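You operate a simulated robot arm through the tools that you are given. There is no shell and no other tool. Be economical: measure what you need, move in short steps, check, and stop when the job is done.

You run a simulated two-armed robot. Do the job below in one go: nothing can be reset, and whatever is moved stays where it is left.

## Task
Take the red brush insert on the top of the wooden bench and put it away on the bottom shelf of the purple bench. Open the lower drawer of the sorting stand, take the brass spacer from the top of the steel bench and put it in the inside of the lower drawer of the sorting stand and shut the drawer again. Fetch the blue pad from the top of the wooden bench and set it on the white pad there. Turn the black conveyor knob to 3. Push the stack table drawer shut. Take the aluminium tray and leave it on top of the medium brown card. Do these in any order. Set down upright: blue pad.

Only the result counts: the job must be done as asked and must still hold three seconds after the hand-in. Knocking over, shifting, dropping, spilling or breaking anything else fails it.

## Robot
Two 7-joint arms with fingered hands on one trunk, on a base that drives. Base frame: it is fixed to the floor where the robot stands at the start and does not move with it; the origin is under the middle of the robot, x ahead of it, y to its left, z up; the surface under the hand at the start is at about z = 850. Readings come in mm, rad, newtons and seconds.
The left shoulder is at the start at [60, 166, 876], the right one opposite. With the tool pointing down near the work surface each hand reaches from about 320 to 840 mm from the robot's upright axis, wherever it stands, measured 20 degrees to its own side. Places, roughly: aluminium tray (21x15x4 cm) [-1800, -10600, 300]; black conveyor knob [-900, 700, 1000]; blue pad (4x4x5 cm) [700, -300, 900]; bottom shelf of the purple bench [700, -8200, 300]; brass spacer (4x4x3 cm) [2300, -2200, 900]; inside of the lower drawer of the sorting stand [2500, -2900, 500]; lower drawer of the sorting stand [2500, -2900, 600]; medium brown card (36x25x4 cm) [700, -8000, 900]; red brush insert (17x17x5 cm) [600, 200, 900]; stack table drawer [-900, -10400, 700]; white pad (7x7x3 cm) [500, -400, 900]. Payload 5 kg a hand.
The tool frame of a hand sits at the grasp point between the pads (the TCP): z along the fingers, y along the line on which they close. The tips reach 32 mm beyond it. Largest opening 160 mm; the body of the gripper starts 89 mm behind the TCP. The gripper is a hand of 3 fingers: y runs from the thumb to the fingers, the wrist lies at [0, 0, -267] in the tool frame, and closing takes about 1.5 s.
Orientation is told as [roll, pitch, yaw] about the base's x, y, z axes, in that order, counted from this pose: with the fingers straight down and closing along the base's y, the tool's x points along the base's -x, its y along +y and its z along -z.

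## Interface
- The arms move only by the tool play_rows. It takes "left_deltas", "right_deltas" or both (then of equal length, played together; a hand with none holds still); each is a list of rows, each a list of 2 entries, a list of its own where there are three numbers: the shift along the tool's x, y, z in units of 200 mm (1.0 is 200 mm), then the turn, a rotation vector about the tool's x, y, z in units of 90 degrees (1.0 is 90 degrees). In form: [[[tx, ty, tz], [rx, ry, rz]], ...]. A call has 1 to 12 rows; each row is the pose to reach, as a shift and turn from the pose commanded when the call began, along the tool's axes at that moment. "left_gripper" and "right_gripper" are, for a hand that has rows, the closure, from 0 (fully open) to 1 (shut), set as the call begins (left out, the last holds). A call with a number of a shift or a turn outside -1 to 1 is refused whole. Each row takes 0.2 s and may step no farther than 50 mm and 0.15 rad from the row before; otherwise, or with a gripper value out of range, the whole call is refused. Where a pose cannot be reached the arm comes as near as it can. A force on the tool above 40 N (or 10 N above the force at the start of the call, whichever is more), or a blocked arm, ends the call early, and 0.2 s more pass. Each finger travels about 45 mm/s and halts on what it meets, pressing with about 25 N; the grip force reading is that of the motor and also rises with nothing between the fingers. The clock runs only during rows and for 0.2 s after the last one: add rows that repeat a pose to give the fingers time. The reply holds the time, the measured pose of the TCP, the force on the tool along the base axes, the opening and the grip force, in the units named above and with some noise, with the torque about the TCP (base axes, N m) and any sound that the robot's microphone picked up.
- Cameras (640 x 400 px; columns grow to the right, rows downward): "scene" is now at [-8.2, 71.3, 1510]; the picture's right is [0.96, -0.28, 0.00], its down [-0.22, -0.75, -0.62] and it looks along [0.18, 0.59, -0.78] (base axes); focal length 214 px, centre (320, 200). "left" rides on the left gripper at [-65, -4, -116] in its tool frame; the picture's right is [0.06, -1.00, 0.00], its down [0.87, 0.05, -0.49] and it looks along [0.49, 0.03, 0.87] (tool axes); focal length 261 px, centre (320, 200). "right" rides on the right gripper at [65, -4, -116] in its tool frame; the picture's right is [0.06, 1.00, 0.00], its down [-0.87, 0.06, -0.49] and it looks along [-0.49, 0.03, 0.87] (tool axes); focal length 261 px, centre (320, 200). There is no depth. A picture from a camera that has moved, and an enlarged one, comes with that camera's place and axes in the base frame and with its lens.
- camera(camera): a new picture of that camera. It takes no simulated time.
- lift_body(by): slides the trunk up (or, below 0, down) by that many mm; the arms and the scene camera ride with it, the base frame stays. It gives what a move gives, with no picture.
- drive_base(legs): drives the robot by 1 to 6 legs, each [ahead, turn to the left] in mm and rad, along the robot's own axes; the way and the turn of a leg run together, so that a leg with both is an arc; at most 1500 mm and 3.142 rad a leg. The arms and the cameras ride along, it lands a little off, and it stops where it bumps. It gives what a move gives.
- grasp_type(shape, hand): the hand has 3 fingers and takes this shape, open, in about a second: jaw (thumb against the fingers, like two jaws); tri (thumb and two fingers); tip (a fingertip pinch); poke (one finger out to press); point (the index stretched); flat (the hand flat); cup (the hand cupped); fist (a fist). The gripper value then closes the fingers along that shape, each until it touches; the sizes above hold for jaw. It gives what a move gives, with no picture.
- head_to(pan, tilt): turns the head with the scene camera to pan (to the left, within 1.501 rad either way) and tilt (down, from -0.506 to 1.204), counted from straight ahead of the robot. It gives what a move gives.
- close_up(camera, box): a new picture of the part [left, top, right, bottom] of that camera's present view, enlarged. It takes no simulated time.
- hand_in(): hands the job in; it is judged then, once.

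Go step by step. Nothing tells you exact positions but the pictures and the camera data: compare them with the known pose of the tool, close in by small moves and look again before you grip or let go. The budget is 186 turns and 174 pictures, counting those below and the enlarged ones. Unless the task says otherwise, let go and move clear before handing in.

The tools are called after "Emit:" as a command line: name --argument value ..., lists and objects as JSON in quotes. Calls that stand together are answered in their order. play_rows: Moves the arms, as the interface text tells. Its arguments: {"type":"object","properties":{"left_deltas":{"type":"array","items":{"type":"array"}},"left_gripper":{"type":"number"},"right_deltas":{"type":"array","items":{"type":"array"}},"right_gripper":{"type":"number"}},"required":[]} The other tools are called the same way: lift_body (by) slides the trunk up or down; grasp_type (shape, hand) gives the hand a shape; drive_base (legs) drives the base; head_to (pan, tilt) turns the head that bears the scene camera; camera (camera) takes a picture; close_up (camera, box) takes an enlarged picture of a part of a camera's view; hand_in () hands the job in.

At the start:

```text
clock: 0.0
left_tcp_pos: [362.4, 390.1, 1285.7]
left_orientation: [0.0, -0.001, 0.0]
left_wrist_force: [-0.5, -0.5, 0.1]
left_moment: [-0.02, 0.0, -0.01]
left_width: 159.6
left_gripper_force: 0.2
left_shape: jaw
right_tcp_pos: [449.9, 5.4, 1230.6]
right_orientation: [0.002, -0.001, -0.001]
right_wrist_force: [-0.5, -0.6, 0.3]
right_moment: [-0.02, -0.03, 0.0]
right_width: 159.9
right_gripper_force: 0.1
right_shape: jaw
trunk travel left (down, up): [-425.0, 165.0]
robot x, y, heading: [-2.5, -2.5, -0.003]
head pan, tilt: [1.283, 0.902]
```

scene: 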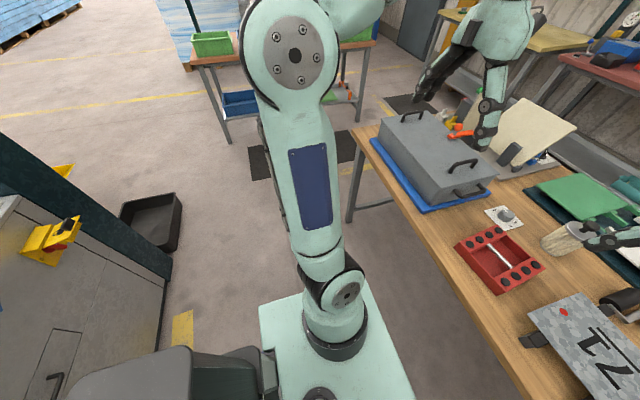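
right: 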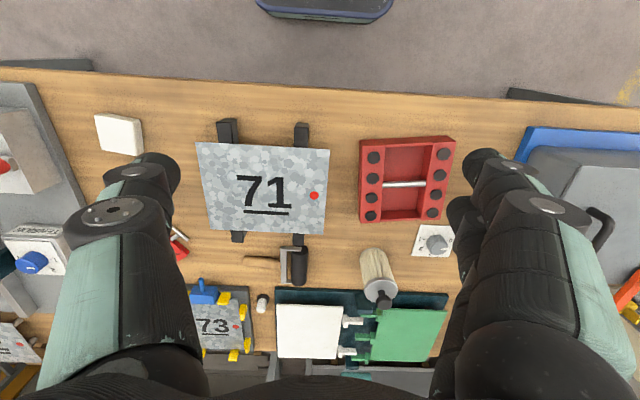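
left: 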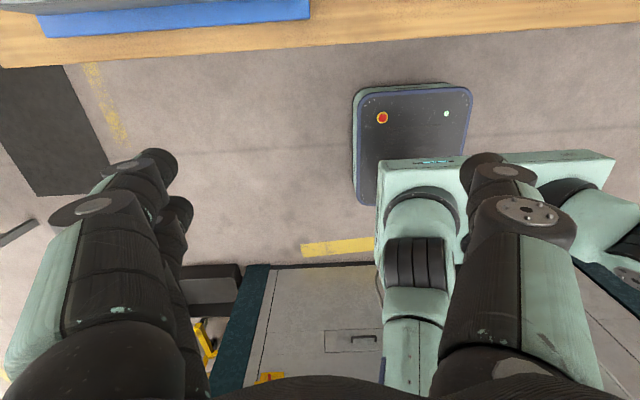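

I see the red brush insert on the wooden bench ahead; I need a better overview first. I'll turn the head ahead and around.

Emit:
head_to --pan -0.3 --tilt 0.75

Emit:
camera --camera "scene"

Emit:
head_to --pan -0.9 --tilt 0.2

Emit:
camera --camera "scene"

```text
clock: 1.7
left_tcp_pos: [362.2, 389.8, 1286.7]
left_orientation: [0.002, 0.0, 0.0]
left_wrist_force: [0.0, 1.2, 0.1]
left_moment: [0.0, -0.01, -0.01]
left_width: 159.9
left_gripper_force: 0.1
left_shape: jaw
right_tcp_pos: [450.1, 4.3, 1229.8]
right_orientation: [0.002, 0.0, -0.001]
right_wrist_force: [-0.4, -0.5, -0.3]
right_moment: [0.0, 0.01, 0.0]
right_width: 159.8
right_gripper_force: 0.1
right_shape: jaw
trunk travel left (down, up): [-425.0, 165.0]
robot x, y, heading: [0.5, 2.1, 0.004]
head pan, tilt: [-0.3, 0.75]
```

```text
170 pictures are left
camera scene: at [49.6, -25.4, 1522.1], right [-0.3, -0.96, 0.0], down [-0.65, 0.2, -0.73], along [0.7, -0.22, -0.68], focal length 214 px, centre (320, 200)
```

scene: 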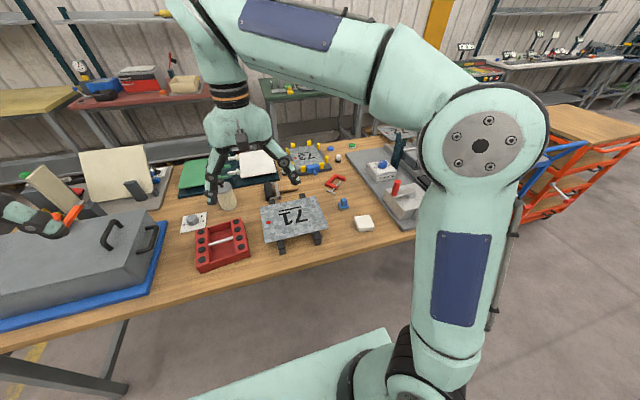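

```text
clock: 2.7
left_tcp_pos: [362.1, 389.5, 1285.4]
left_orientation: [-0.001, 0.001, 0.0]
left_wrist_force: [-0.7, 0.5, -0.3]
left_moment: [0.0, -0.01, 0.0]
left_width: 160.0
left_gripper_force: 0.1
left_shape: jaw
right_tcp_pos: [450.1, 6.4, 1230.7]
right_orientation: [0.003, 0.001, -0.003]
right_wrist_force: [-0.3, 0.0, 0.7]
right_moment: [0.01, 0.01, -0.01]
right_width: 159.9
right_gripper_force: 0.0
right_shape: jaw
trunk travel left (down, up): [-425.0, 165.0]
robot x, y, heading: [-0.9, 0.9, 0.005]
head pan, tilt: [-0.901, 0.201]
```

```text
169 pictures are left
camera scene: at [28.3, -73.9, 1571.7], right [-0.78, -0.62, 0.0], down [-0.12, 0.16, -0.98], along [0.61, -0.77, -0.2], focal length 214 px, centre (320, 200)
```

scene: 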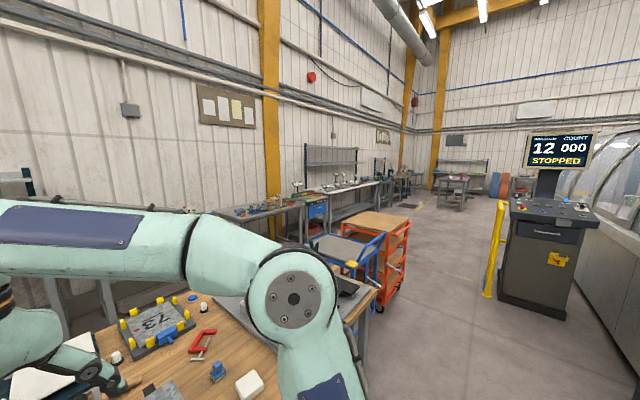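

The blue pad looks to be near (640,-315) and the white pad near (533,-348). I'll move the right hand over them for a close look.

Emit:
play_rows --right_deltas '[[[-0.1, -0.2, 0], [0, 0, 0]], [[-0.2, -0.4, 0], [0, 0, 0]], [[-0.3, -0.6, 0], [0, 0, 0]], [[-0.4, -0.8, 0], [0, 0, 0]], [[-0.5, -1, 0], [0, 0, 0]]]'

Emit:
head_to --pan -0.4 --tilt 0.8

Emit:
camera --camera "right"

Emit:
camera --camera "scene"

```text
clock: 3.9
left_tcp_pos: [363.4, 388.4, 1286.3]
left_orientation: [-0.001, -0.001, 0.001]
left_wrist_force: [0.0, -0.3, -0.8]
left_moment: [0.0, 0.01, -0.03]
left_width: 159.9
left_gripper_force: 0.0
left_shape: jaw
right_tcp_pos: [549.9, -195.6, 1231.8]
right_orientation: [0.003, 0.002, -0.002]
right_wrist_force: [-0.2, -0.3, -0.2]
right_moment: [0.02, 0.02, 0.0]
right_width: 159.8
right_gripper_force: 0.0
right_shape: jaw
trunk travel left (down, up): [-425.0, 165.0]
robot x, y, heading: [4.5, -2.8, 0.0]
head pan, tilt: [-0.901, 0.201]
```

```text
clock: 4.9
left_tcp_pos: [362.5, 388.4, 1286.0]
left_orientation: [0.0, 0.001, 0.0]
left_wrist_force: [0.1, -0.7, -0.4]
left_moment: [0.0, 0.0, 0.02]
left_width: 160.0
left_gripper_force: 0.2
left_shape: jaw
right_tcp_pos: [548.4, -194.2, 1231.7]
right_orientation: [0.001, 0.0, -0.001]
right_wrist_force: [-0.6, 0.5, 0.3]
right_moment: [0.03, -0.03, -0.01]
right_width: 160.0
right_gripper_force: 0.0
right_shape: jaw
trunk travel left (down, up): [-425.0, 165.0]
robot x, y, heading: [-0.1, -3.2, 0.002]
head pan, tilt: [-0.4, 0.799]
```

```text
168 pictures are left
camera right: at [484.4, -197.4, 1347.8], right [-0.06, 1.0, 0.0], down [0.87, 0.05, 0.49], along [0.49, 0.03, -0.87], focal length 261 px, centre (320, 200)
```

right: 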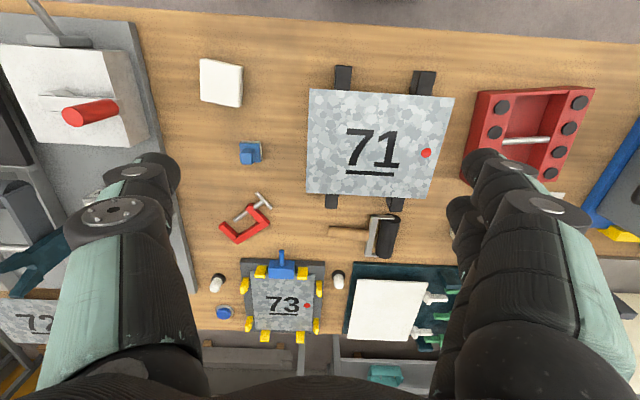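

```text
167 pictures are left
camera scene: at [44.7, -32.5, 1518.2], right [-0.39, -0.92, 0.0], down [-0.66, 0.28, -0.7], along [0.64, -0.27, -0.72], focal length 214 px, centre (320, 200)
```

scene: 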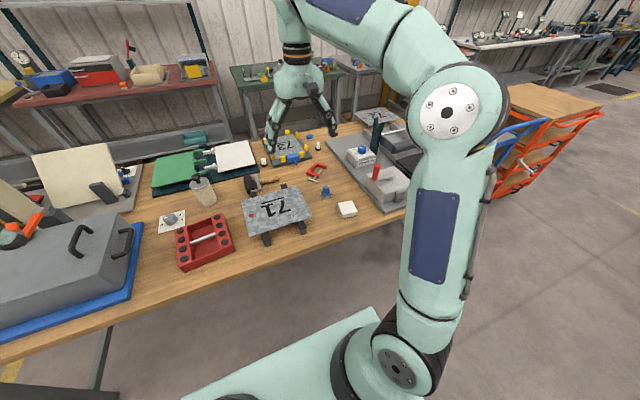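

Emit:
close_up --camera "right" --box '[180, 40, 300, 180]'

Emit:
close_up --camera "scene" --box '[290, 160, 370, 230]'

```text
2.86 times, centred on (240, 110) of right
camera zoom: at [484.4, -197.4, 1347.8], right [-0.06, 1.0, 0.0], down [0.87, 0.05, 0.49], along [0.49, 0.03, -0.87], focal length 745 px, centre (549, 457)
```

zoom: 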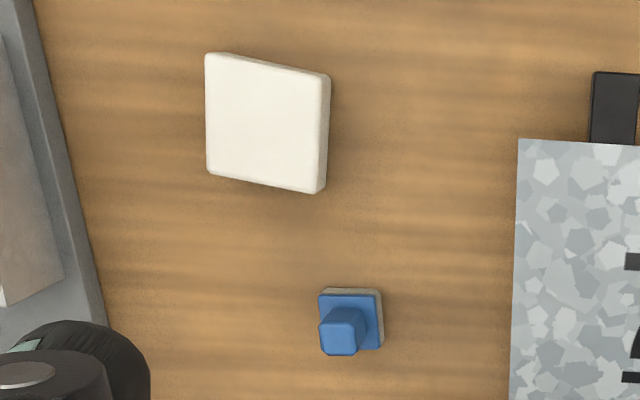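

```text
5.71 times, centred on (330, 195) of scene
camera zoom: at [44.7, -32.5, 1518.2], right [-0.39, -0.92, 0.0], down [-0.66, 0.28, -0.7], along [0.64, -0.27, -0.72], focal length 1226 px, centre (263, 229)
```

zoom: 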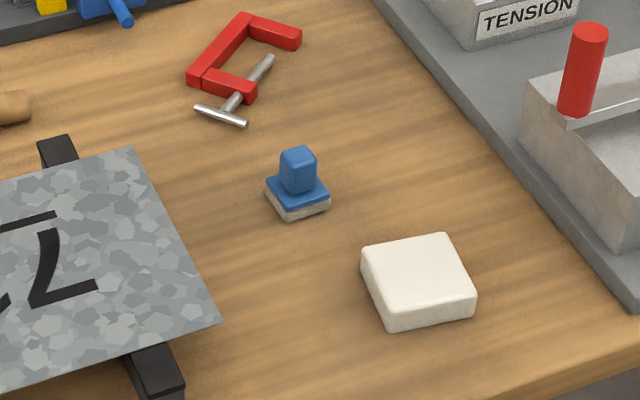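

The blue pad's handle is at about (658,-318), and the white pad centre at about (534,-359). I'll half-close and move over the blue pad.

Emit:
play_rows --right_deltas '[[[-0.109, -0.124, 0.12], [0, 0, 0]], [[-0.218, -0.248, 0.24], [0, 0, 0]], [[-0.327, -0.372, 0.36], [0, 0, 0]], [[-0.436, -0.496, 0.48], [0, 0, 0]], [[-0.545, -0.62, 0.6], [0, 0, 0]], [[-0.545, -0.62, 0.8], [0, 0, 0]], [[-0.545, -0.62, 1.0], [0, 0, 0]], [[-0.545, -0.62, 1.0], [0, 0, 0]]]' --right_gripper 0.5

Emit:
close_up --camera "right" --box '[220, 150, 420, 380]'

Emit:
close_up --camera "scene" --box '[260, 120, 400, 230]'

```text
clock: 6.7
left_tcp_pos: [362.0, 389.6, 1286.4]
left_orientation: [0.0, 0.001, 0.0]
left_wrist_force: [0.3, -0.7, -0.4]
left_moment: [0.01, 0.01, -0.04]
left_width: 160.1
left_gripper_force: 0.0
left_shape: jaw
right_tcp_pos: [655.8, -317.4, 1030.8]
right_orientation: [0.002, 0.001, -0.003]
right_wrist_force: [-0.2, -0.8, -0.2]
right_moment: [-0.02, -0.01, 0.04]
right_width: 80.8
right_gripper_force: 0.1
right_shape: jaw
trunk travel left (down, up): [-425.0, 165.0]
robot x, y, heading: [1.8, 1.3, -0.001]
head pan, tilt: [-0.4, 0.799]
```

```text
1.74 times, centred on (320, 265) of right
camera zoom: at [591.5, -321.6, 1147.1], right [-0.06, 1.0, 0.0], down [0.87, 0.05, 0.49], along [0.49, 0.03, -0.87], focal length 453 px, centre (320, 87)
```

zoom: 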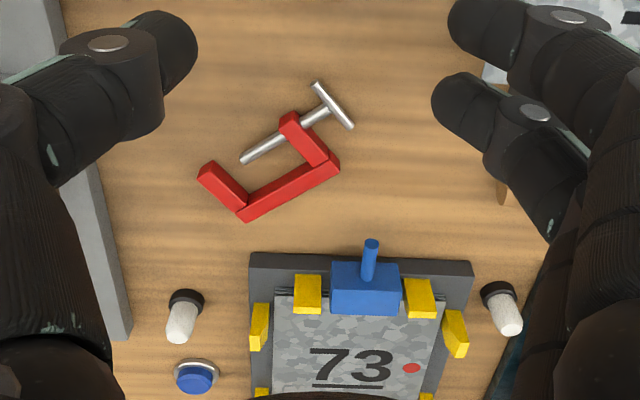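

```text
3.64 times, centred on (330, 175) of scene
camera zoom: at [44.5, -32.3, 1518.1], right [-0.39, -0.92, 0.0], down [-0.66, 0.28, -0.7], along [0.64, -0.27, -0.72], focal length 780 px, centre (284, 291)
```

zoom: 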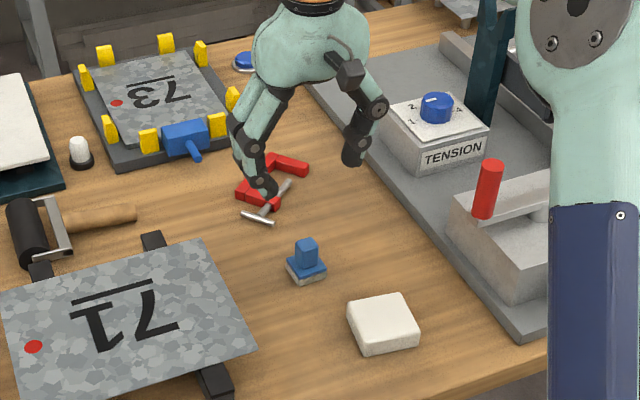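

Emit:
camera --camera "right"

```text
162 pictures are left
camera right: at [591.5, -321.6, 1147.1], right [-0.06, 1.0, 0.0], down [0.87, 0.05, 0.49], along [0.49, 0.03, -0.87], focal length 261 px, centre (320, 200)
```

right: 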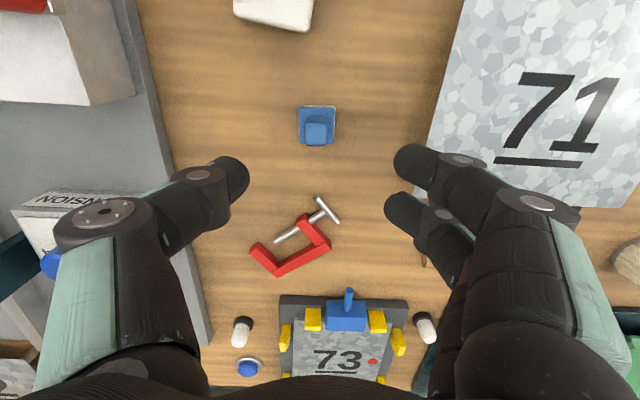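

The blue pad sits right under the hand (about 3 mm off). I'll descend to grip its 4 cm base square.

Emit:
play_rows --right_deltas '[[[-0.01, -0.015, 0.2], [0, 0, 0]], [[-0.01, -0.015, 0.4], [0, 0, 0]], [[-0.01, -0.015, 0.55], [0, 0, 0]], [[-0.01, -0.015, 0.65], [0, 0, 0]], [[-0.01, -0.015, 0.65], [0, 0, 0]]]'

Emit:
camera --camera "right"

Emit:
close_up --camera "scene" --box '[280, 140, 400, 230]'

```text
clock: 7.9
left_tcp_pos: [362.7, 390.1, 1286.0]
left_orientation: [-0.001, 0.0, -0.002]
left_wrist_force: [-0.3, 0.8, 0.3]
left_moment: [0.01, 0.0, -0.01]
left_width: 159.8
left_gripper_force: 0.0
left_shape: jaw
right_tcp_pos: [659.2, -323.1, 901.0]
right_orientation: [0.003, 0.0, -0.003]
right_wrist_force: [0.0, 0.7, 0.9]
right_moment: [0.05, -0.01, -0.03]
right_width: 80.5
right_gripper_force: 0.0
right_shape: jaw
trunk travel left (down, up): [-425.0, 165.0]
robot x, y, heading: [0.1, -1.9, 0.006]
head pan, tilt: [-0.4, 0.799]
```

```text
161 pictures are left
camera right: at [594.6, -326.4, 1016.1], right [-0.06, 1.0, 0.0], down [0.87, 0.05, 0.49], along [0.49, 0.03, -0.87], focal length 261 px, centre (320, 200)
```

right: 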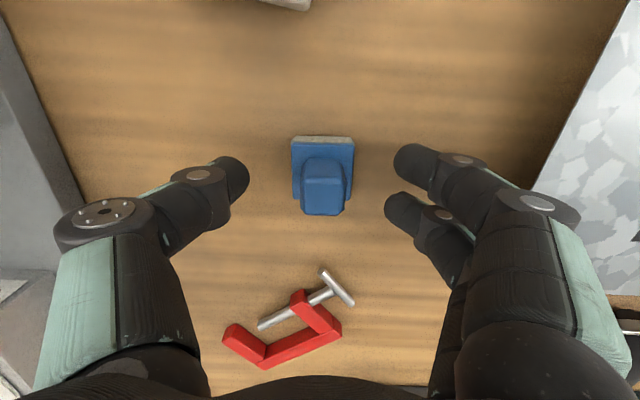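

```text
4.44 times, centred on (340, 185) of scene
camera zoom: at [44.6, -32.5, 1518.1], right [-0.39, -0.92, 0.0], down [-0.66, 0.28, -0.7], along [0.64, -0.27, -0.72], focal length 953 px, centre (231, 267)
```

zoom: 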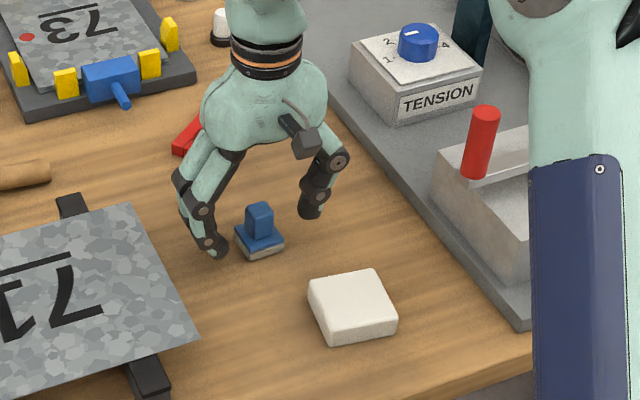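

Alignment is good. Going down the last 15 mm and closing.

Emit:
play_rows --right_deltas '[[[0, 0.01, 0.04], [0, 0, 0]], [[0, 0.01, 0.07], [0, 0, 0]]]'

Emit:
play_rows --right_deltas '[[[0, 0, 0], [0, 0, 0]], [[0, 0, 0], [0, 0, 0]], [[0, 0, 0], [0, 0, 0]], [[0, 0, 0], [0, 0, 0]], [[0, 0, 0], [0, 0, 0]], [[0, 0, 0], [0, 0, 0]]]' --right_gripper 0.9

Emit:
camera --camera "right"

```text
clock: 8.5
left_tcp_pos: [360.8, 389.4, 1286.5]
left_orientation: [0.0, 0.0, 0.0]
left_wrist_force: [0.2, -0.7, -0.1]
left_moment: [-0.01, 0.01, 0.02]
left_width: 160.0
left_gripper_force: 0.0
left_shape: jaw
right_tcp_pos: [659.8, -320.0, 887.2]
right_orientation: [0.002, 0.002, -0.003]
right_wrist_force: [0.8, 0.2, -0.3]
right_moment: [0.02, -0.01, 0.0]
right_width: 80.8
right_gripper_force: 0.1
right_shape: jaw
trunk travel left (down, up): [-425.0, 165.0]
robot x, y, heading: [-0.1, -0.8, 0.002]
head pan, tilt: [-0.4, 0.799]
```

```text
clock: 9.9
left_tcp_pos: [362.5, 389.9, 1286.2]
left_orientation: [0.0, 0.0, 0.001]
left_wrist_force: [-0.2, 0.2, -0.7]
left_moment: [0.02, 0.0, -0.02]
left_width: 160.1
left_gripper_force: 0.0
left_shape: jaw
right_tcp_pos: [660.0, -319.5, 885.9]
right_orientation: [0.002, 0.0, -0.003]
right_wrist_force: [-0.2, 0.5, 0.9]
right_moment: [0.03, 0.02, 0.01]
right_width: 33.1
right_gripper_force: 25.3
right_shape: jaw
trunk travel left (down, up): [-425.0, 165.0]
robot x, y, heading: [-1.7, -0.2, 0.002]
head pan, tilt: [-0.4, 0.799]
```

```text
159 pictures are left
camera right: at [594.7, -324.0, 1002.0], right [-0.06, 1.0, 0.0], down [0.87, 0.05, 0.49], along [0.49, 0.03, -0.87], focal length 261 px, centre (320, 200)
```

right: 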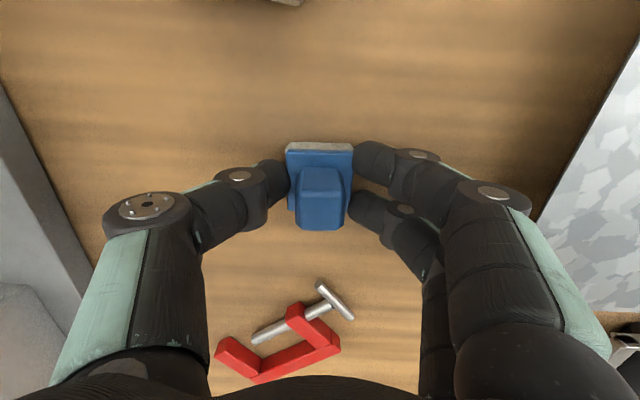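

Gripped at 33 mm. Lifting and moving above the white pad.

Emit:
play_rows --right_deltas '[[[0, 0, -0.15], [0, 0, 0]], [[0, 0, -0.35], [0, 0, 0]], [[0.15, -0.05, -0.4], [0, 0, 0]], [[0.3, -0.1, -0.4], [0, 0, 0]], [[0.45, -0.15, -0.4], [0, 0, 0]], [[0.63, -0.195, -0.4], [0, 0, 0]], [[0.63, -0.195, -0.4], [0, 0, 0]]]'

Emit:
camera --camera "right"

Emit:
close_up --camera "scene" --box '[280, 140, 400, 230]'

```text
clock: 11.5
left_tcp_pos: [363.0, 390.2, 1285.8]
left_orientation: [0.001, 0.0, 0.0]
left_wrist_force: [-0.1, -0.4, 0.2]
left_moment: [-0.02, -0.02, 0.01]
left_width: 159.9
left_gripper_force: 0.1
left_shape: jaw
right_tcp_pos: [533.8, -358.3, 964.9]
right_orientation: [0.001, 0.001, -0.002]
right_wrist_force: [-0.2, -0.3, -0.2]
right_moment: [0.01, -0.03, 0.02]
right_width: 32.8
right_gripper_force: 24.8
right_shape: jaw
trunk travel left (down, up): [-425.0, 165.0]
robot x, y, heading: [1.3, -3.8, 0.0]
head pan, tilt: [-0.4, 0.799]
```

```text
158 pictures are left
camera right: at [468.9, -362.2, 1080.9], right [-0.06, 1.0, 0.0], down [0.87, 0.05, 0.49], along [0.49, 0.03, -0.87], focal length 261 px, centre (320, 200)
```

right: 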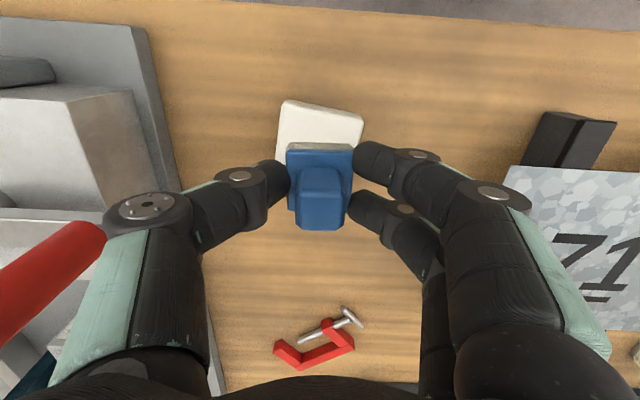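

```text
4.44 times, centred on (340, 185) of scene
camera zoom: at [45.1, -32.4, 1518.1], right [-0.39, -0.92, 0.0], down [-0.66, 0.28, -0.7], along [0.64, -0.27, -0.72], focal length 953 px, centre (231, 267)
```

zoom: 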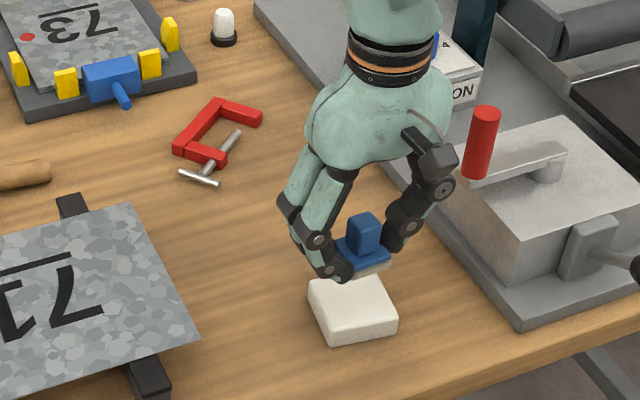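

The white pad centre works out to about (538,-361). Small correction then lower to about 1–2 mm above contact.

Emit:
play_rows --right_deltas '[[[-0.02, -0.012, 0.1], [0, 0, 0]], [[-0.02, -0.012, 0.19], [0, 0, 0]], [[-0.02, -0.012, 0.23], [0, 0, 0]], [[-0.02, -0.012, 0.24], [0, 0, 0]]]'

Emit:
close_up --camera "scene" --box '[320, 160, 380, 220]'

Emit:
camera --camera "right"

```text
clock: 12.5
left_tcp_pos: [362.9, 390.1, 1285.8]
left_orientation: [0.0, 0.0, 0.002]
left_wrist_force: [-0.7, 1.2, -0.1]
left_moment: [0.02, -0.02, -0.01]
left_width: 160.0
left_gripper_force: 0.1
left_shape: jaw
right_tcp_pos: [537.4, -360.7, 917.2]
right_orientation: [0.003, 0.0, -0.001]
right_wrist_force: [0.5, 0.3, 0.3]
right_moment: [0.01, -0.03, 0.0]
right_width: 32.5
right_gripper_force: 25.1
right_shape: jaw
trunk travel left (down, up): [-425.0, 165.0]
robot x, y, heading: [-1.7, 1.1, 0.002]
head pan, tilt: [-0.4, 0.799]
```

```text
6.67 times, centred on (350, 190) of scene
camera zoom: at [44.8, -32.5, 1518.1], right [-0.39, -0.92, 0.0], down [-0.66, 0.28, -0.7], along [0.64, -0.27, -0.72], focal length 1430 px, centre (120, 267)
```

zoom: 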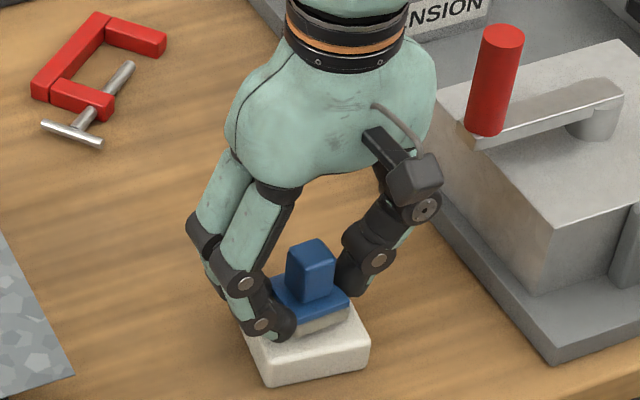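

```text
155 pictures are left
camera right: at [472.9, -364.6, 1033.0], right [-0.06, 1.0, 0.0], down [0.87, 0.05, 0.49], along [0.49, 0.03, -0.87], focal length 261 px, centre (320, 200)
```

right: 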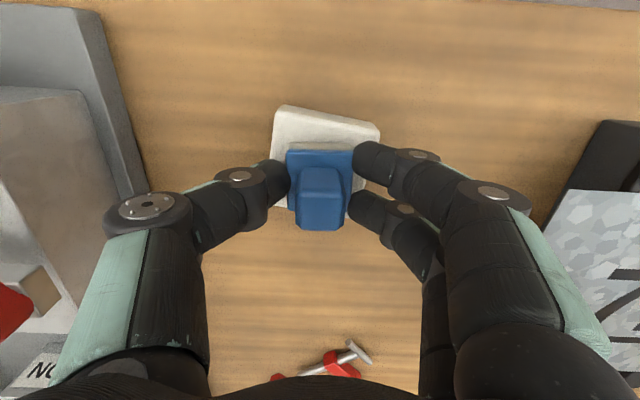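

Nearly landed. I'll feel down 1–3 mm for contact.

Emit:
play_rows --right_deltas '[[[0, 0, 0.005], [0, 0, 0]], [[0, 0, 0.01], [0, 0, 0]], [[0, 0, 0.01], [0, 0, 0]]]'

```text
clock: 13.3
left_tcp_pos: [362.3, 390.2, 1286.7]
left_orientation: [0.0, 0.0, 0.002]
left_wrist_force: [-0.7, -0.4, 0.2]
left_moment: [-0.01, -0.04, -0.01]
left_width: 159.9
left_gripper_force: 0.0
left_shape: jaw
right_tcp_pos: [538.1, -362.0, 916.5]
right_orientation: [0.0, -0.001, -0.001]
right_wrist_force: [-0.1, -0.3, 0.0]
right_moment: [-0.01, 0.02, -0.01]
right_width: 32.8
right_gripper_force: 25.1
right_shape: jaw
trunk travel left (down, up): [-425.0, 165.0]
robot x, y, heading: [-1.7, 1.7, 0.006]
head pan, tilt: [-0.4, 0.799]
```

Emit:
play_rows --right_deltas '[[[0, 0, 0.005], [0, 0, 0]], [[0, 0, 0.01], [0, 0, 0]], [[0, 0, 0.01], [0, 0, 0]]]'

```text
clock: 14.1
left_tcp_pos: [362.1, 390.2, 1285.1]
left_orientation: [-0.001, -0.001, 0.0]
left_wrist_force: [0.2, -0.2, 0.4]
left_moment: [0.0, 0.0, -0.06]
left_width: 159.7
left_gripper_force: 0.0
left_shape: jaw
right_tcp_pos: [538.7, -360.4, 913.3]
right_orientation: [0.002, 0.002, -0.002]
right_wrist_force: [0.3, -0.2, -0.8]
right_moment: [0.02, 0.0, 0.05]
right_width: 32.7
right_gripper_force: 25.0
right_shape: jaw
trunk travel left (down, up): [-425.0, 165.0]
robot x, y, heading: [0.4, -1.0, 0.003]
head pan, tilt: [-0.4, 0.799]
```

Emit:
close_up --camera "scene" --box '[335, 180, 375, 220]'

Emit:
play_rows --right_deltas '[[[0, 0, 0.005], [0, 0, 0]], [[0, 0, 0.01], [0, 0, 0]], [[0, 0, 0.01], [0, 0, 0]]]'

```text
10.00 times, centred on (355, 200) of scene
camera zoom: at [44.7, -32.5, 1518.1], right [-0.39, -0.92, 0.0], down [-0.66, 0.28, -0.7], along [0.64, -0.27, -0.72], focal length 2145 px, centre (-30, 200)
```

zoom: 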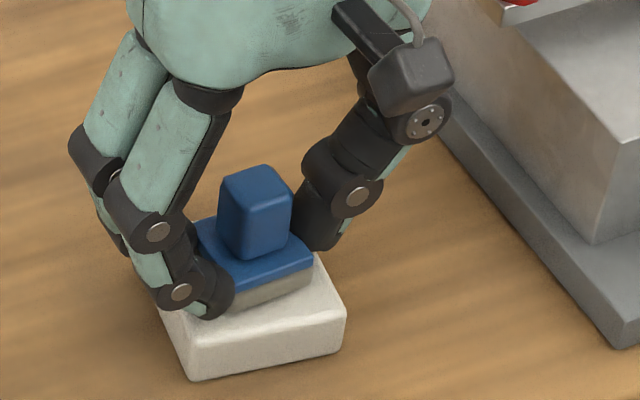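

```text
clock: 14.9
left_tcp_pos: [362.0, 389.6, 1285.5]
left_orientation: [0.0, 0.001, 0.0]
left_wrist_force: [-0.3, -1.0, 0.1]
left_moment: [-0.05, 0.02, 0.01]
left_width: 159.8
left_gripper_force: 0.1
left_shape: jaw
right_tcp_pos: [538.5, -361.0, 913.1]
right_orientation: [0.002, -0.001, -0.001]
right_wrist_force: [-1.4, 0.2, 4.8]
right_moment: [0.1, -0.01, 0.01]
right_width: 32.9
right_gripper_force: 25.2
right_shape: jaw
trunk travel left (down, up): [-425.0, 165.0]
robot x, y, heading: [-1.8, 2.4, 0.001]
head pan, tilt: [-0.4, 0.799]
```

Contact felt (about 5 N). Opening and lifting straight up.

Emit:
play_rows --right_deltas '[[[0, 0, 0], [0, 0, 0]], [[0, 0, 0], [0, 0, 0]], [[0, 0, 0], [0, 0, 0]], [[0, 0, 0], [0, 0, 0]], [[0, 0, -0.1], [0, 0, 0]], [[0, 0, -0.3], [0, 0, 0]], [[0, 0, -0.5], [0, 0, 0]], [[0, 0, -0.75], [0, 0, 0]], [[0, 0, -1], [0, 0, 0]]]' --right_gripper 0.5

Emit:
close_up --camera "scene" --box '[320, 160, 380, 220]'

Emit:
head_to --pan 0.1 --tilt 0.85

Emit:
camera --camera "scene"

```text
clock: 16.9
left_tcp_pos: [362.5, 390.7, 1287.0]
left_orientation: [0.001, -0.001, 0.001]
left_wrist_force: [0.3, 0.4, 1.2]
left_moment: [0.0, -0.02, -0.02]
left_width: 159.9
left_gripper_force: 0.1
left_shape: jaw
right_tcp_pos: [539.5, -360.4, 1110.8]
right_orientation: [0.002, 0.0, 0.001]
right_wrist_force: [-0.2, 1.0, -0.4]
right_moment: [0.02, -0.03, 0.0]
right_width: 79.5
right_gripper_force: 0.1
right_shape: jaw
trunk travel left (down, up): [-425.0, 165.0]
robot x, y, heading: [1.8, 1.5, -0.002]
head pan, tilt: [-0.4, 0.799]
```

```text
6.67 times, centred on (350, 190) of scene
camera zoom: at [44.4, -32.3, 1518.0], right [-0.39, -0.92, 0.0], down [-0.66, 0.28, -0.7], along [0.64, -0.27, -0.72], focal length 1430 px, centre (120, 267)
```

zoom: 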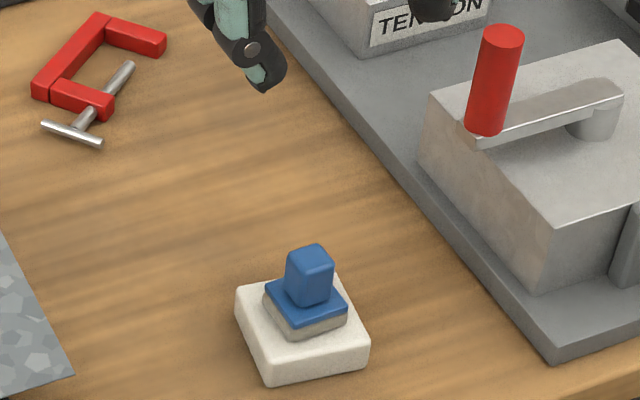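

```text
clock: 17.8
left_tcp_pos: [362.7, 389.5, 1285.8]
left_orientation: [0.0, 0.0, 0.001]
left_wrist_force: [-0.3, 0.3, -0.3]
left_moment: [0.01, -0.01, -0.02]
left_width: 159.7
left_gripper_force: 0.3
left_shape: jaw
right_tcp_pos: [539.4, -360.0, 1109.7]
right_orientation: [0.003, -0.002, -0.001]
right_wrist_force: [-0.3, -0.6, -0.6]
right_moment: [-0.03, -0.04, 0.02]
right_width: 79.6
right_gripper_force: 0.1
right_shape: jaw
trunk travel left (down, up): [-425.0, 165.0]
robot x, y, heading: [-0.4, -0.0, -0.0]
head pan, tilt: [0.099, 0.85]
```

```text
152 pictures are left
camera scene: at [48.2, 6.6, 1514.1], right [0.1, -1.0, 0.0], down [-0.75, -0.07, -0.66], along [0.66, 0.07, -0.75], focal length 214 px, centre (320, 200)
```

scene: 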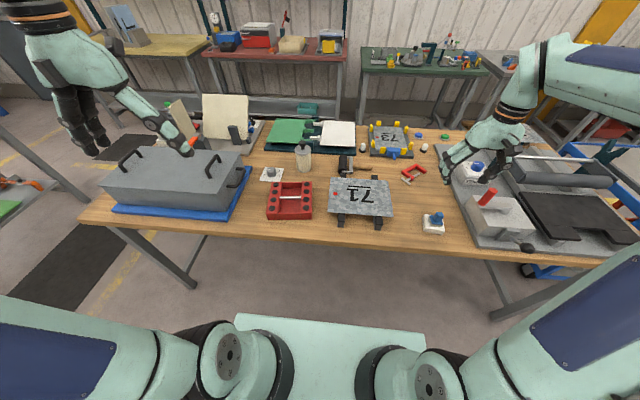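

The blue pad is upright on the white pad. Next the knob: I'll retract the right hand and look left and behind.

Emit:
play_rows --right_deltas '[[[0.14, 0.1, -0.14], [0, 0, 0]], [[0.28, 0.2, -0.28], [0, 0, 0]], [[0.42, 0.3, -0.42], [0, 0, 0]], [[0.56, 0.4, -0.56], [0, 0, 0]], [[0.7, 0.5, -0.7], [0, 0, 0]]]'

Emit:
head_to --pan 1.5 --tilt 0.45

Emit:
camera --camera "scene"

Emit:
head_to --pan -1.5 --tilt 0.45

Emit:
camera --camera "scene"

```text
clock: 19.0
left_tcp_pos: [360.6, 390.4, 1286.1]
left_orientation: [-0.001, -0.002, 0.0]
left_wrist_force: [0.1, 0.4, -0.1]
left_moment: [0.01, -0.03, 0.02]
left_width: 159.9
left_gripper_force: 0.1
left_shape: jaw
right_tcp_pos: [400.0, -261.2, 1251.8]
right_orientation: [0.001, -0.001, -0.002]
right_wrist_force: [-0.4, -0.7, -0.8]
right_moment: [-0.01, -0.02, -0.02]
right_width: 79.1
right_gripper_force: 0.0
right_shape: jaw
trunk travel left (down, up): [-425.0, 165.0]
robot x, y, heading: [1.2, 1.1, 0.001]
head pan, tilt: [0.099, 0.85]
```

```text
clock: 20.5
left_tcp_pos: [363.0, 390.8, 1286.1]
left_orientation: [-0.002, 0.0, 0.002]
left_wrist_force: [0.5, 0.0, 0.5]
left_moment: [0.0, 0.02, 0.01]
left_width: 159.7
left_gripper_force: 0.0
left_shape: jaw
right_tcp_pos: [401.1, -262.2, 1250.7]
right_orientation: [0.001, 0.001, -0.003]
right_wrist_force: [-0.7, -0.5, 0.5]
right_moment: [0.0, -0.03, -0.01]
right_width: 79.5
right_gripper_force: 0.1
right_shape: jaw
trunk travel left (down, up): [-425.0, 165.0]
robot x, y, heading: [-2.5, 1.9, 0.001]
head pan, tilt: [1.499, 0.45]
```

```text
151 pictures are left
camera scene: at [-23.0, 90.6, 1548.5], right [1.0, -0.07, 0.0], down [-0.03, -0.43, -0.9], along [0.07, 0.9, -0.44], focal length 214 px, centre (320, 200)
```

scene: 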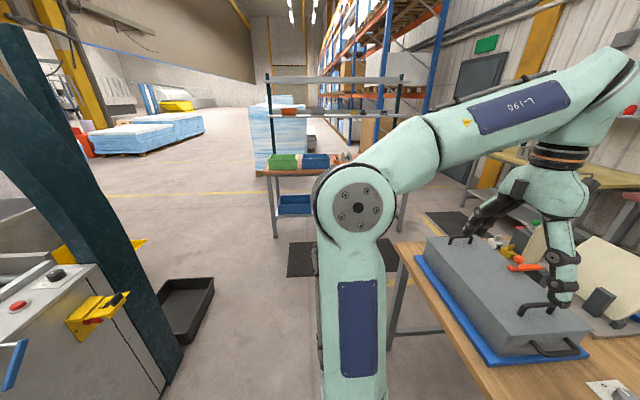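

```text
clock: 23.1
left_tcp_pos: [361.5, 390.4, 1285.5]
left_orientation: [0.0, 0.0, 0.0]
left_wrist_force: [0.3, -0.1, 0.1]
left_moment: [0.02, 0.02, -0.03]
left_width: 159.9
left_gripper_force: 0.0
left_shape: jaw
right_tcp_pos: [400.8, -262.1, 1250.8]
right_orientation: [0.002, 0.0, -0.003]
right_wrist_force: [-0.7, -0.5, -0.1]
right_moment: [0.0, 0.0, 0.01]
right_width: 79.5
right_gripper_force: 0.1
right_shape: jaw
trunk travel left (down, up): [-425.0, 165.0]
robot x, y, heading: [-0.7, 2.5, -0.002]
head pan, tilt: [-1.499, 0.45]
```

```text
150 pictures are left
camera scene: at [-23.0, -92.7, 1548.5], right [-1.0, -0.07, 0.0], down [-0.03, 0.43, -0.9], along [0.06, -0.9, -0.44], focal length 214 px, centre (320, 200)
```

scene: 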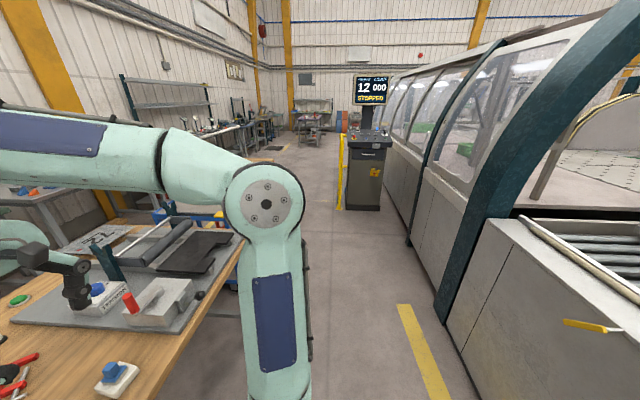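

The black knob is on the control panel near (-887,712,1000). I'll drive to about (-250,490) facing the machine (-x).

Emit:
drive_base --legs '[[0, 2.043], [550, 0], [0, 1.099]]'

Emit:
head_to --pan -0.3 --tilt 0.6

Emit:
camera --camera "scene"

Emit:
camera --camera "right"

```text
clock: 34.2
left_tcp_pos: [-610.0, 104.1, 1284.7]
left_orientation: [-0.001, -0.001, -3.134]
left_wrist_force: [-0.2, 0.7, 0.5]
left_moment: [-0.01, 0.01, 0.02]
left_width: 159.9
left_gripper_force: 0.0
left_shape: jaw
right_tcp_pos: [-653.8, 754.5, 1250.5]
right_orientation: [-0.001, 0.0, -3.134]
right_wrist_force: [0.0, 0.4, 0.5]
right_moment: [-0.01, -0.01, -0.01]
right_width: 79.2
right_gripper_force: 0.0
right_shape: jaw
trunk travel left (down, up): [-425.0, 165.0]
robot x, y, heading: [-250.1, 496.0, -3.135]
head pan, tilt: [-1.499, 0.45]
```

```text
clock: 35.6
left_tcp_pos: [-609.6, 104.8, 1285.7]
left_orientation: [0.0, 0.001, -3.133]
left_wrist_force: [-0.1, -0.3, -0.5]
left_moment: [-0.01, 0.0, -0.03]
left_width: 160.1
left_gripper_force: 0.1
left_shape: jaw
right_tcp_pos: [-654.1, 755.1, 1250.4]
right_orientation: [0.003, 0.0, -3.132]
right_wrist_force: [0.1, -0.1, -0.1]
right_moment: [0.01, 0.02, 0.01]
right_width: 79.2
right_gripper_force: 0.0
right_shape: jaw
trunk travel left (down, up): [-425.0, 165.0]
robot x, y, heading: [-253.1, 500.4, -3.134]
head pan, tilt: [-0.3, 0.6]
```

```text
149 pictures are left
camera scene: at [-305.9, 521.7, 1535.0], right [0.29, 0.96, 0.0], down [0.54, -0.16, -0.83], along [-0.79, 0.24, -0.56], focal length 214 px, centre (320, 200)
```

scene: 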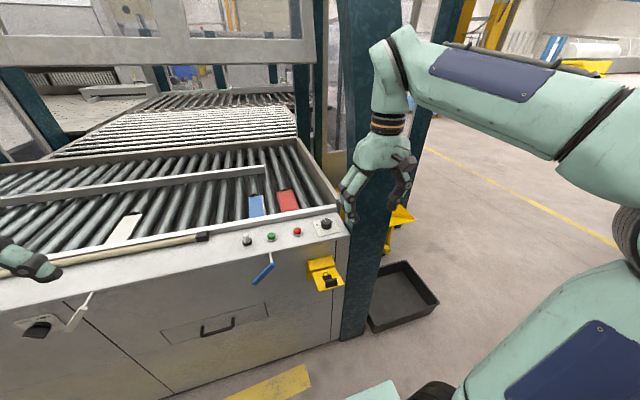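

```text
148 pictures are left
camera right: at [-589.1, 760.5, 1366.5], right [0.07, -1.0, 0.0], down [-0.87, -0.06, 0.49], along [-0.49, -0.04, -0.87], focal length 261 px, centre (320, 200)
```

right: 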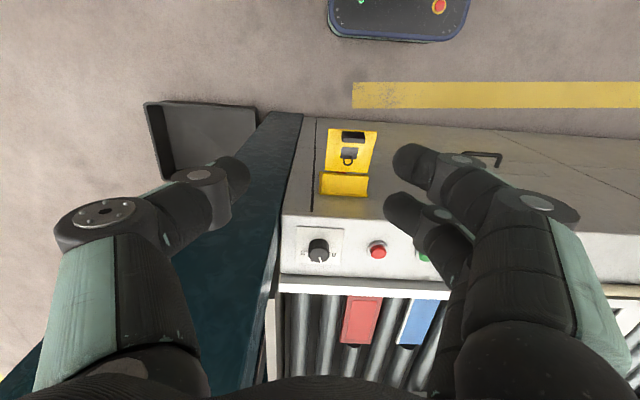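

Emit:
close_up --camera "right" --box '[285, 215, 355, 275]'

Emit:
close_up --camera "scene" --box '[280, 200, 360, 250]'

```text
6.67 times, centred on (320, 245) of right
camera zoom: at [-589.1, 760.5, 1366.5], right [0.07, -1.0, 0.0], down [-0.87, -0.06, 0.49], along [-0.49, -0.04, -0.87], focal length 1738 px, centre (320, -100)
```

zoom: 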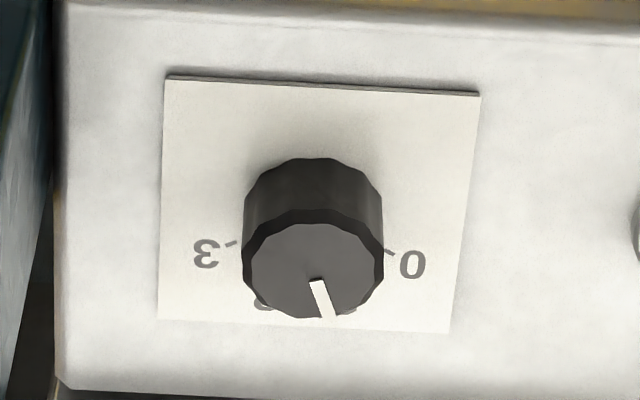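

```text
8.00 times, centred on (320, 225) of scene
camera zoom: at [-305.9, 521.7, 1535.0], right [0.29, 0.96, 0.0], down [0.54, -0.16, -0.83], along [-0.79, 0.24, -0.56], focal length 1716 px, centre (320, 0)
```

zoom: 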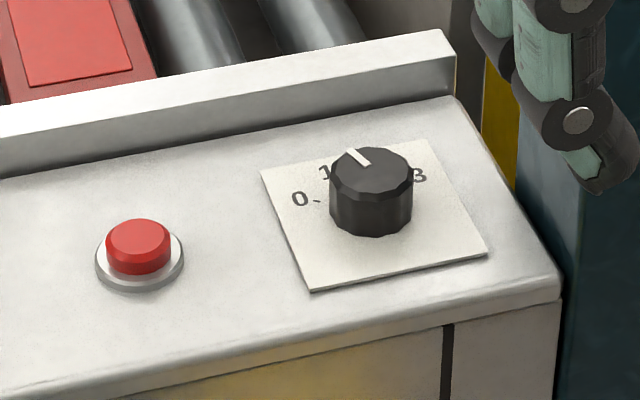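

The knob top is at about (-923,736,987), pointer at 1; 3 lies clockwise by about 70°. A post stands close on the +y side, so I'll yaw the hand to close along x while approaching and do it in two grips.

Emit:
play_rows --right_deltas '[[[-0.05, 0.1, 0], [0, 0, -0.09]], [[-0.1, 0.2, 0], [0, 0, -0.18]], [[-0.2, 0.2, 0], [0, 0, -0.27]], [[-0.3, 0.2, 0], [0, 0, -0.36]], [[-0.4, 0.2, 0], [0, 0, -0.45]], [[-0.5, 0.2, 0], [0, 0, -0.54]], [[-0.6, 0.2, 0], [0, 0, -0.63]], [[-0.7, 0.2, 0], [0, 0, -0.72]], [[-0.8, 0.2, 0], [0, 0, -0.81]], [[-0.9, 0.2, 0], [0, 0, -0.9]], [[-1, 0.2, 0], [0, 0, -0.99]]]'

Emit:
camera --camera "right"

Emit:
camera --camera "scene"

```text
clock: 38.0
left_tcp_pos: [-608.9, 104.7, 1286.7]
left_orientation: [0.0, -0.002, -3.131]
left_wrist_force: [0.7, 1.0, 0.2]
left_moment: [-0.11, 0.06, -0.02]
left_width: 160.1
left_gripper_force: 0.1
left_shape: jaw
right_tcp_pos: [-805.4, 724.4, 1200.8]
right_orientation: [-0.085, -0.043, -1.851]
right_wrist_force: [0.1, -0.4, -0.5]
right_moment: [0.01, 0.04, 0.01]
right_width: 80.4
right_gripper_force: 0.1
right_shape: jaw
right hand out of reach, approached as far as the arm can: row 8, 9, 10, 11
trunk travel left (down, up): [-425.0, 165.0]
robot x, y, heading: [-253.0, 498.4, -3.131]
head pan, tilt: [-0.3, 0.6]
```

```text
145 pictures are left
camera right: at [-779.5, 789.9, 1313.0], right [0.97, -0.22, -0.09], down [-0.14, -0.84, 0.52], along [-0.19, -0.5, -0.85], focal length 261 px, centre (320, 200)
```

right: 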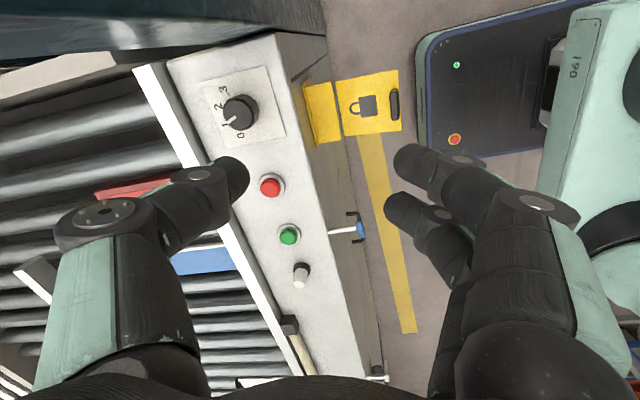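

```text
144 pictures are left
camera scene: at [-303.2, 522.0, 1535.1], right [0.29, 0.96, 0.0], down [0.54, -0.16, -0.83], along [-0.79, 0.24, -0.56], focal length 214 px, centre (320, 200)
```

scene: 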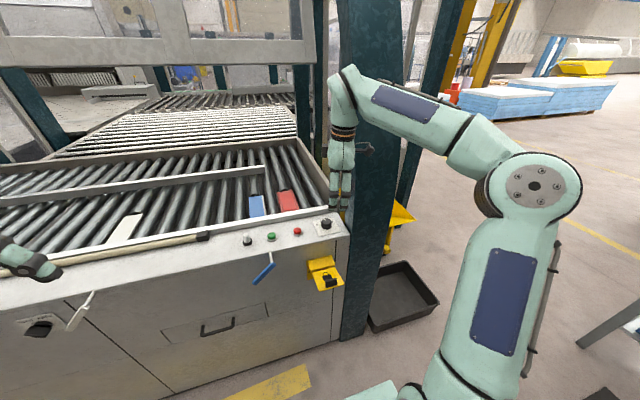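

The arm hit its reach limit at that height. I'll raise the trunk 100 and move the base 90 mm closer.

Emit:
lift_body --by 100

Emit:
drive_base --legs '[[90, 0]]'

```text
clock: 39.4
left_tcp_pos: [-610.1, 104.2, 1385.3]
left_orientation: [-0.001, 0.001, -3.132]
left_wrist_force: [-0.6, -0.7, -0.4]
left_moment: [0.0, -0.01, -0.03]
left_width: 159.8
left_gripper_force: 0.0
left_shape: jaw
right_tcp_pos: [-809.3, 723.8, 1298.7]
right_orientation: [-0.082, -0.046, -1.852]
right_wrist_force: [0.0, -0.2, 0.1]
right_moment: [0.01, -0.01, 0.01]
right_width: 80.2
right_gripper_force: 0.1
right_shape: jaw
trunk travel left (down, up): [-525.0, 65.0]
robot x, y, heading: [-252.3, 499.0, -3.132]
head pan, tilt: [-0.3, 0.6]
```

```text
clock: 40.5
left_tcp_pos: [-703.7, 103.2, 1384.6]
left_orientation: [0.0, 0.001, -3.135]
left_wrist_force: [-1.1, 0.3, -0.5]
left_moment: [0.01, -0.07, 0.0]
left_width: 159.9
left_gripper_force: 0.0
left_shape: jaw
right_tcp_pos: [-900.6, 722.2, 1298.4]
right_orientation: [-0.081, -0.044, -1.853]
right_wrist_force: [-0.2, 0.6, -0.6]
right_moment: [-0.01, 0.0, 0.0]
right_width: 80.5
right_gripper_force: 0.1
right_shape: jaw
trunk travel left (down, up): [-525.0, 65.0]
robot x, y, heading: [-342.0, 501.1, -3.133]
head pan, tilt: [-0.3, 0.6]
```

Emit:
play_rows --right_deltas '[[[0, 0, 0.1], [-0.026, 0.014, -0.08]], [[0, 0, 0.2], [-0.052, 0.028, -0.16]], [[0, 0, 0.3], [-0.052, 0.028, -0.24]], [[0, 0, 0.4], [-0.052, 0.028, -0.32]], [[0, 0, 0.5], [-0.052, 0.028, -0.4]], [[0, 0, 0.5], [-0.052, 0.028, -0.4]]]'

Emit:
camera --camera "right"

Emit:
camera --camera "scene"

```text
clock: 41.9
left_tcp_pos: [-701.4, 105.1, 1386.5]
left_orientation: [-0.002, 0.0, -3.135]
left_wrist_force: [0.5, -0.4, 0.4]
left_moment: [-0.01, 0.01, 0.01]
left_width: 159.9
left_gripper_force: 0.1
left_shape: jaw
right_tcp_pos: [-811.7, 680.8, 1157.6]
right_orientation: [-0.025, -0.008, -1.294]
right_wrist_force: [0.5, 0.0, 0.1]
right_moment: [-0.01, 0.03, 0.01]
right_width: 80.1
right_gripper_force: 0.1
right_shape: jaw
right hand out of reach, approached as far as the arm can: row 1, 2, 3, 4, 5, 6
trunk travel left (down, up): [-525.0, 65.0]
robot x, y, heading: [-340.9, 494.0, -3.137]
head pan, tilt: [-0.3, 0.6]
```

```text
143 pictures are left
camera right: at [-829.7, 744.5, 1272.6], right [0.94, 0.33, -0.02], down [0.3, -0.81, 0.5], along [0.15, -0.48, -0.87], focal length 261 px, centre (320, 200)
```

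right: 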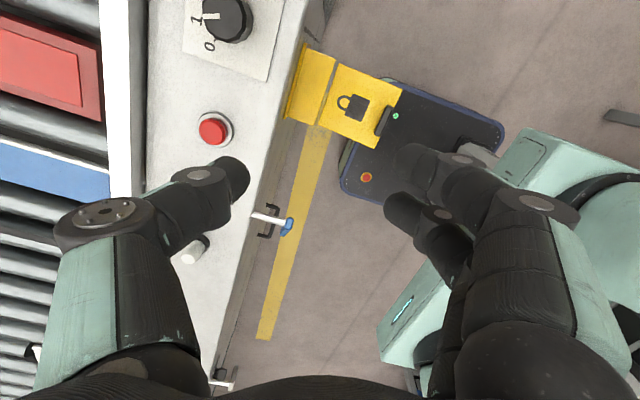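

```text
142 pictures are left
camera scene: at [-396.9, 522.1, 1635.0], right [0.29, 0.96, 0.0], down [0.54, -0.16, -0.83], along [-0.79, 0.24, -0.56], focal length 214 px, centre (320, 200)
```

scene: 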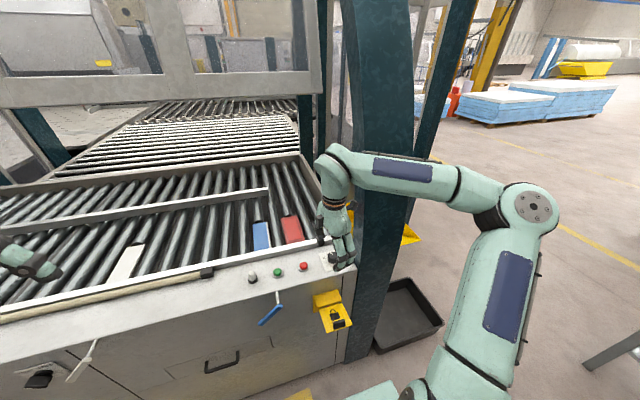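

The commanded pose was still too high/far. I'll descend 200 and re-measure.

Emit:
play_rows --right_deltas '[[[0, 0, 0.2], [0, 0, 0]], [[0, 0, 0.4], [0, 0, 0]], [[0, 0, 0.5], [0, 0, 0]]]'

```text
clock: 42.7
left_tcp_pos: [-701.8, 103.8, 1385.6]
left_orientation: [-0.001, 0.0, -3.134]
left_wrist_force: [0.3, 0.0, -0.4]
left_moment: [0.01, -0.02, -0.02]
left_width: 159.9
left_gripper_force: 0.1
left_shape: jaw
right_tcp_pos: [-815.0, 681.7, 1061.4]
right_orientation: [-0.024, -0.01, -1.295]
right_wrist_force: [0.0, 0.5, -0.5]
right_moment: [0.01, 0.0, 0.01]
right_width: 79.9
right_gripper_force: 0.2
right_shape: jaw
trunk travel left (down, up): [-525.0, 65.0]
robot x, y, heading: [-345.0, 495.8, -3.134]
head pan, tilt: [-0.3, 0.6]
```

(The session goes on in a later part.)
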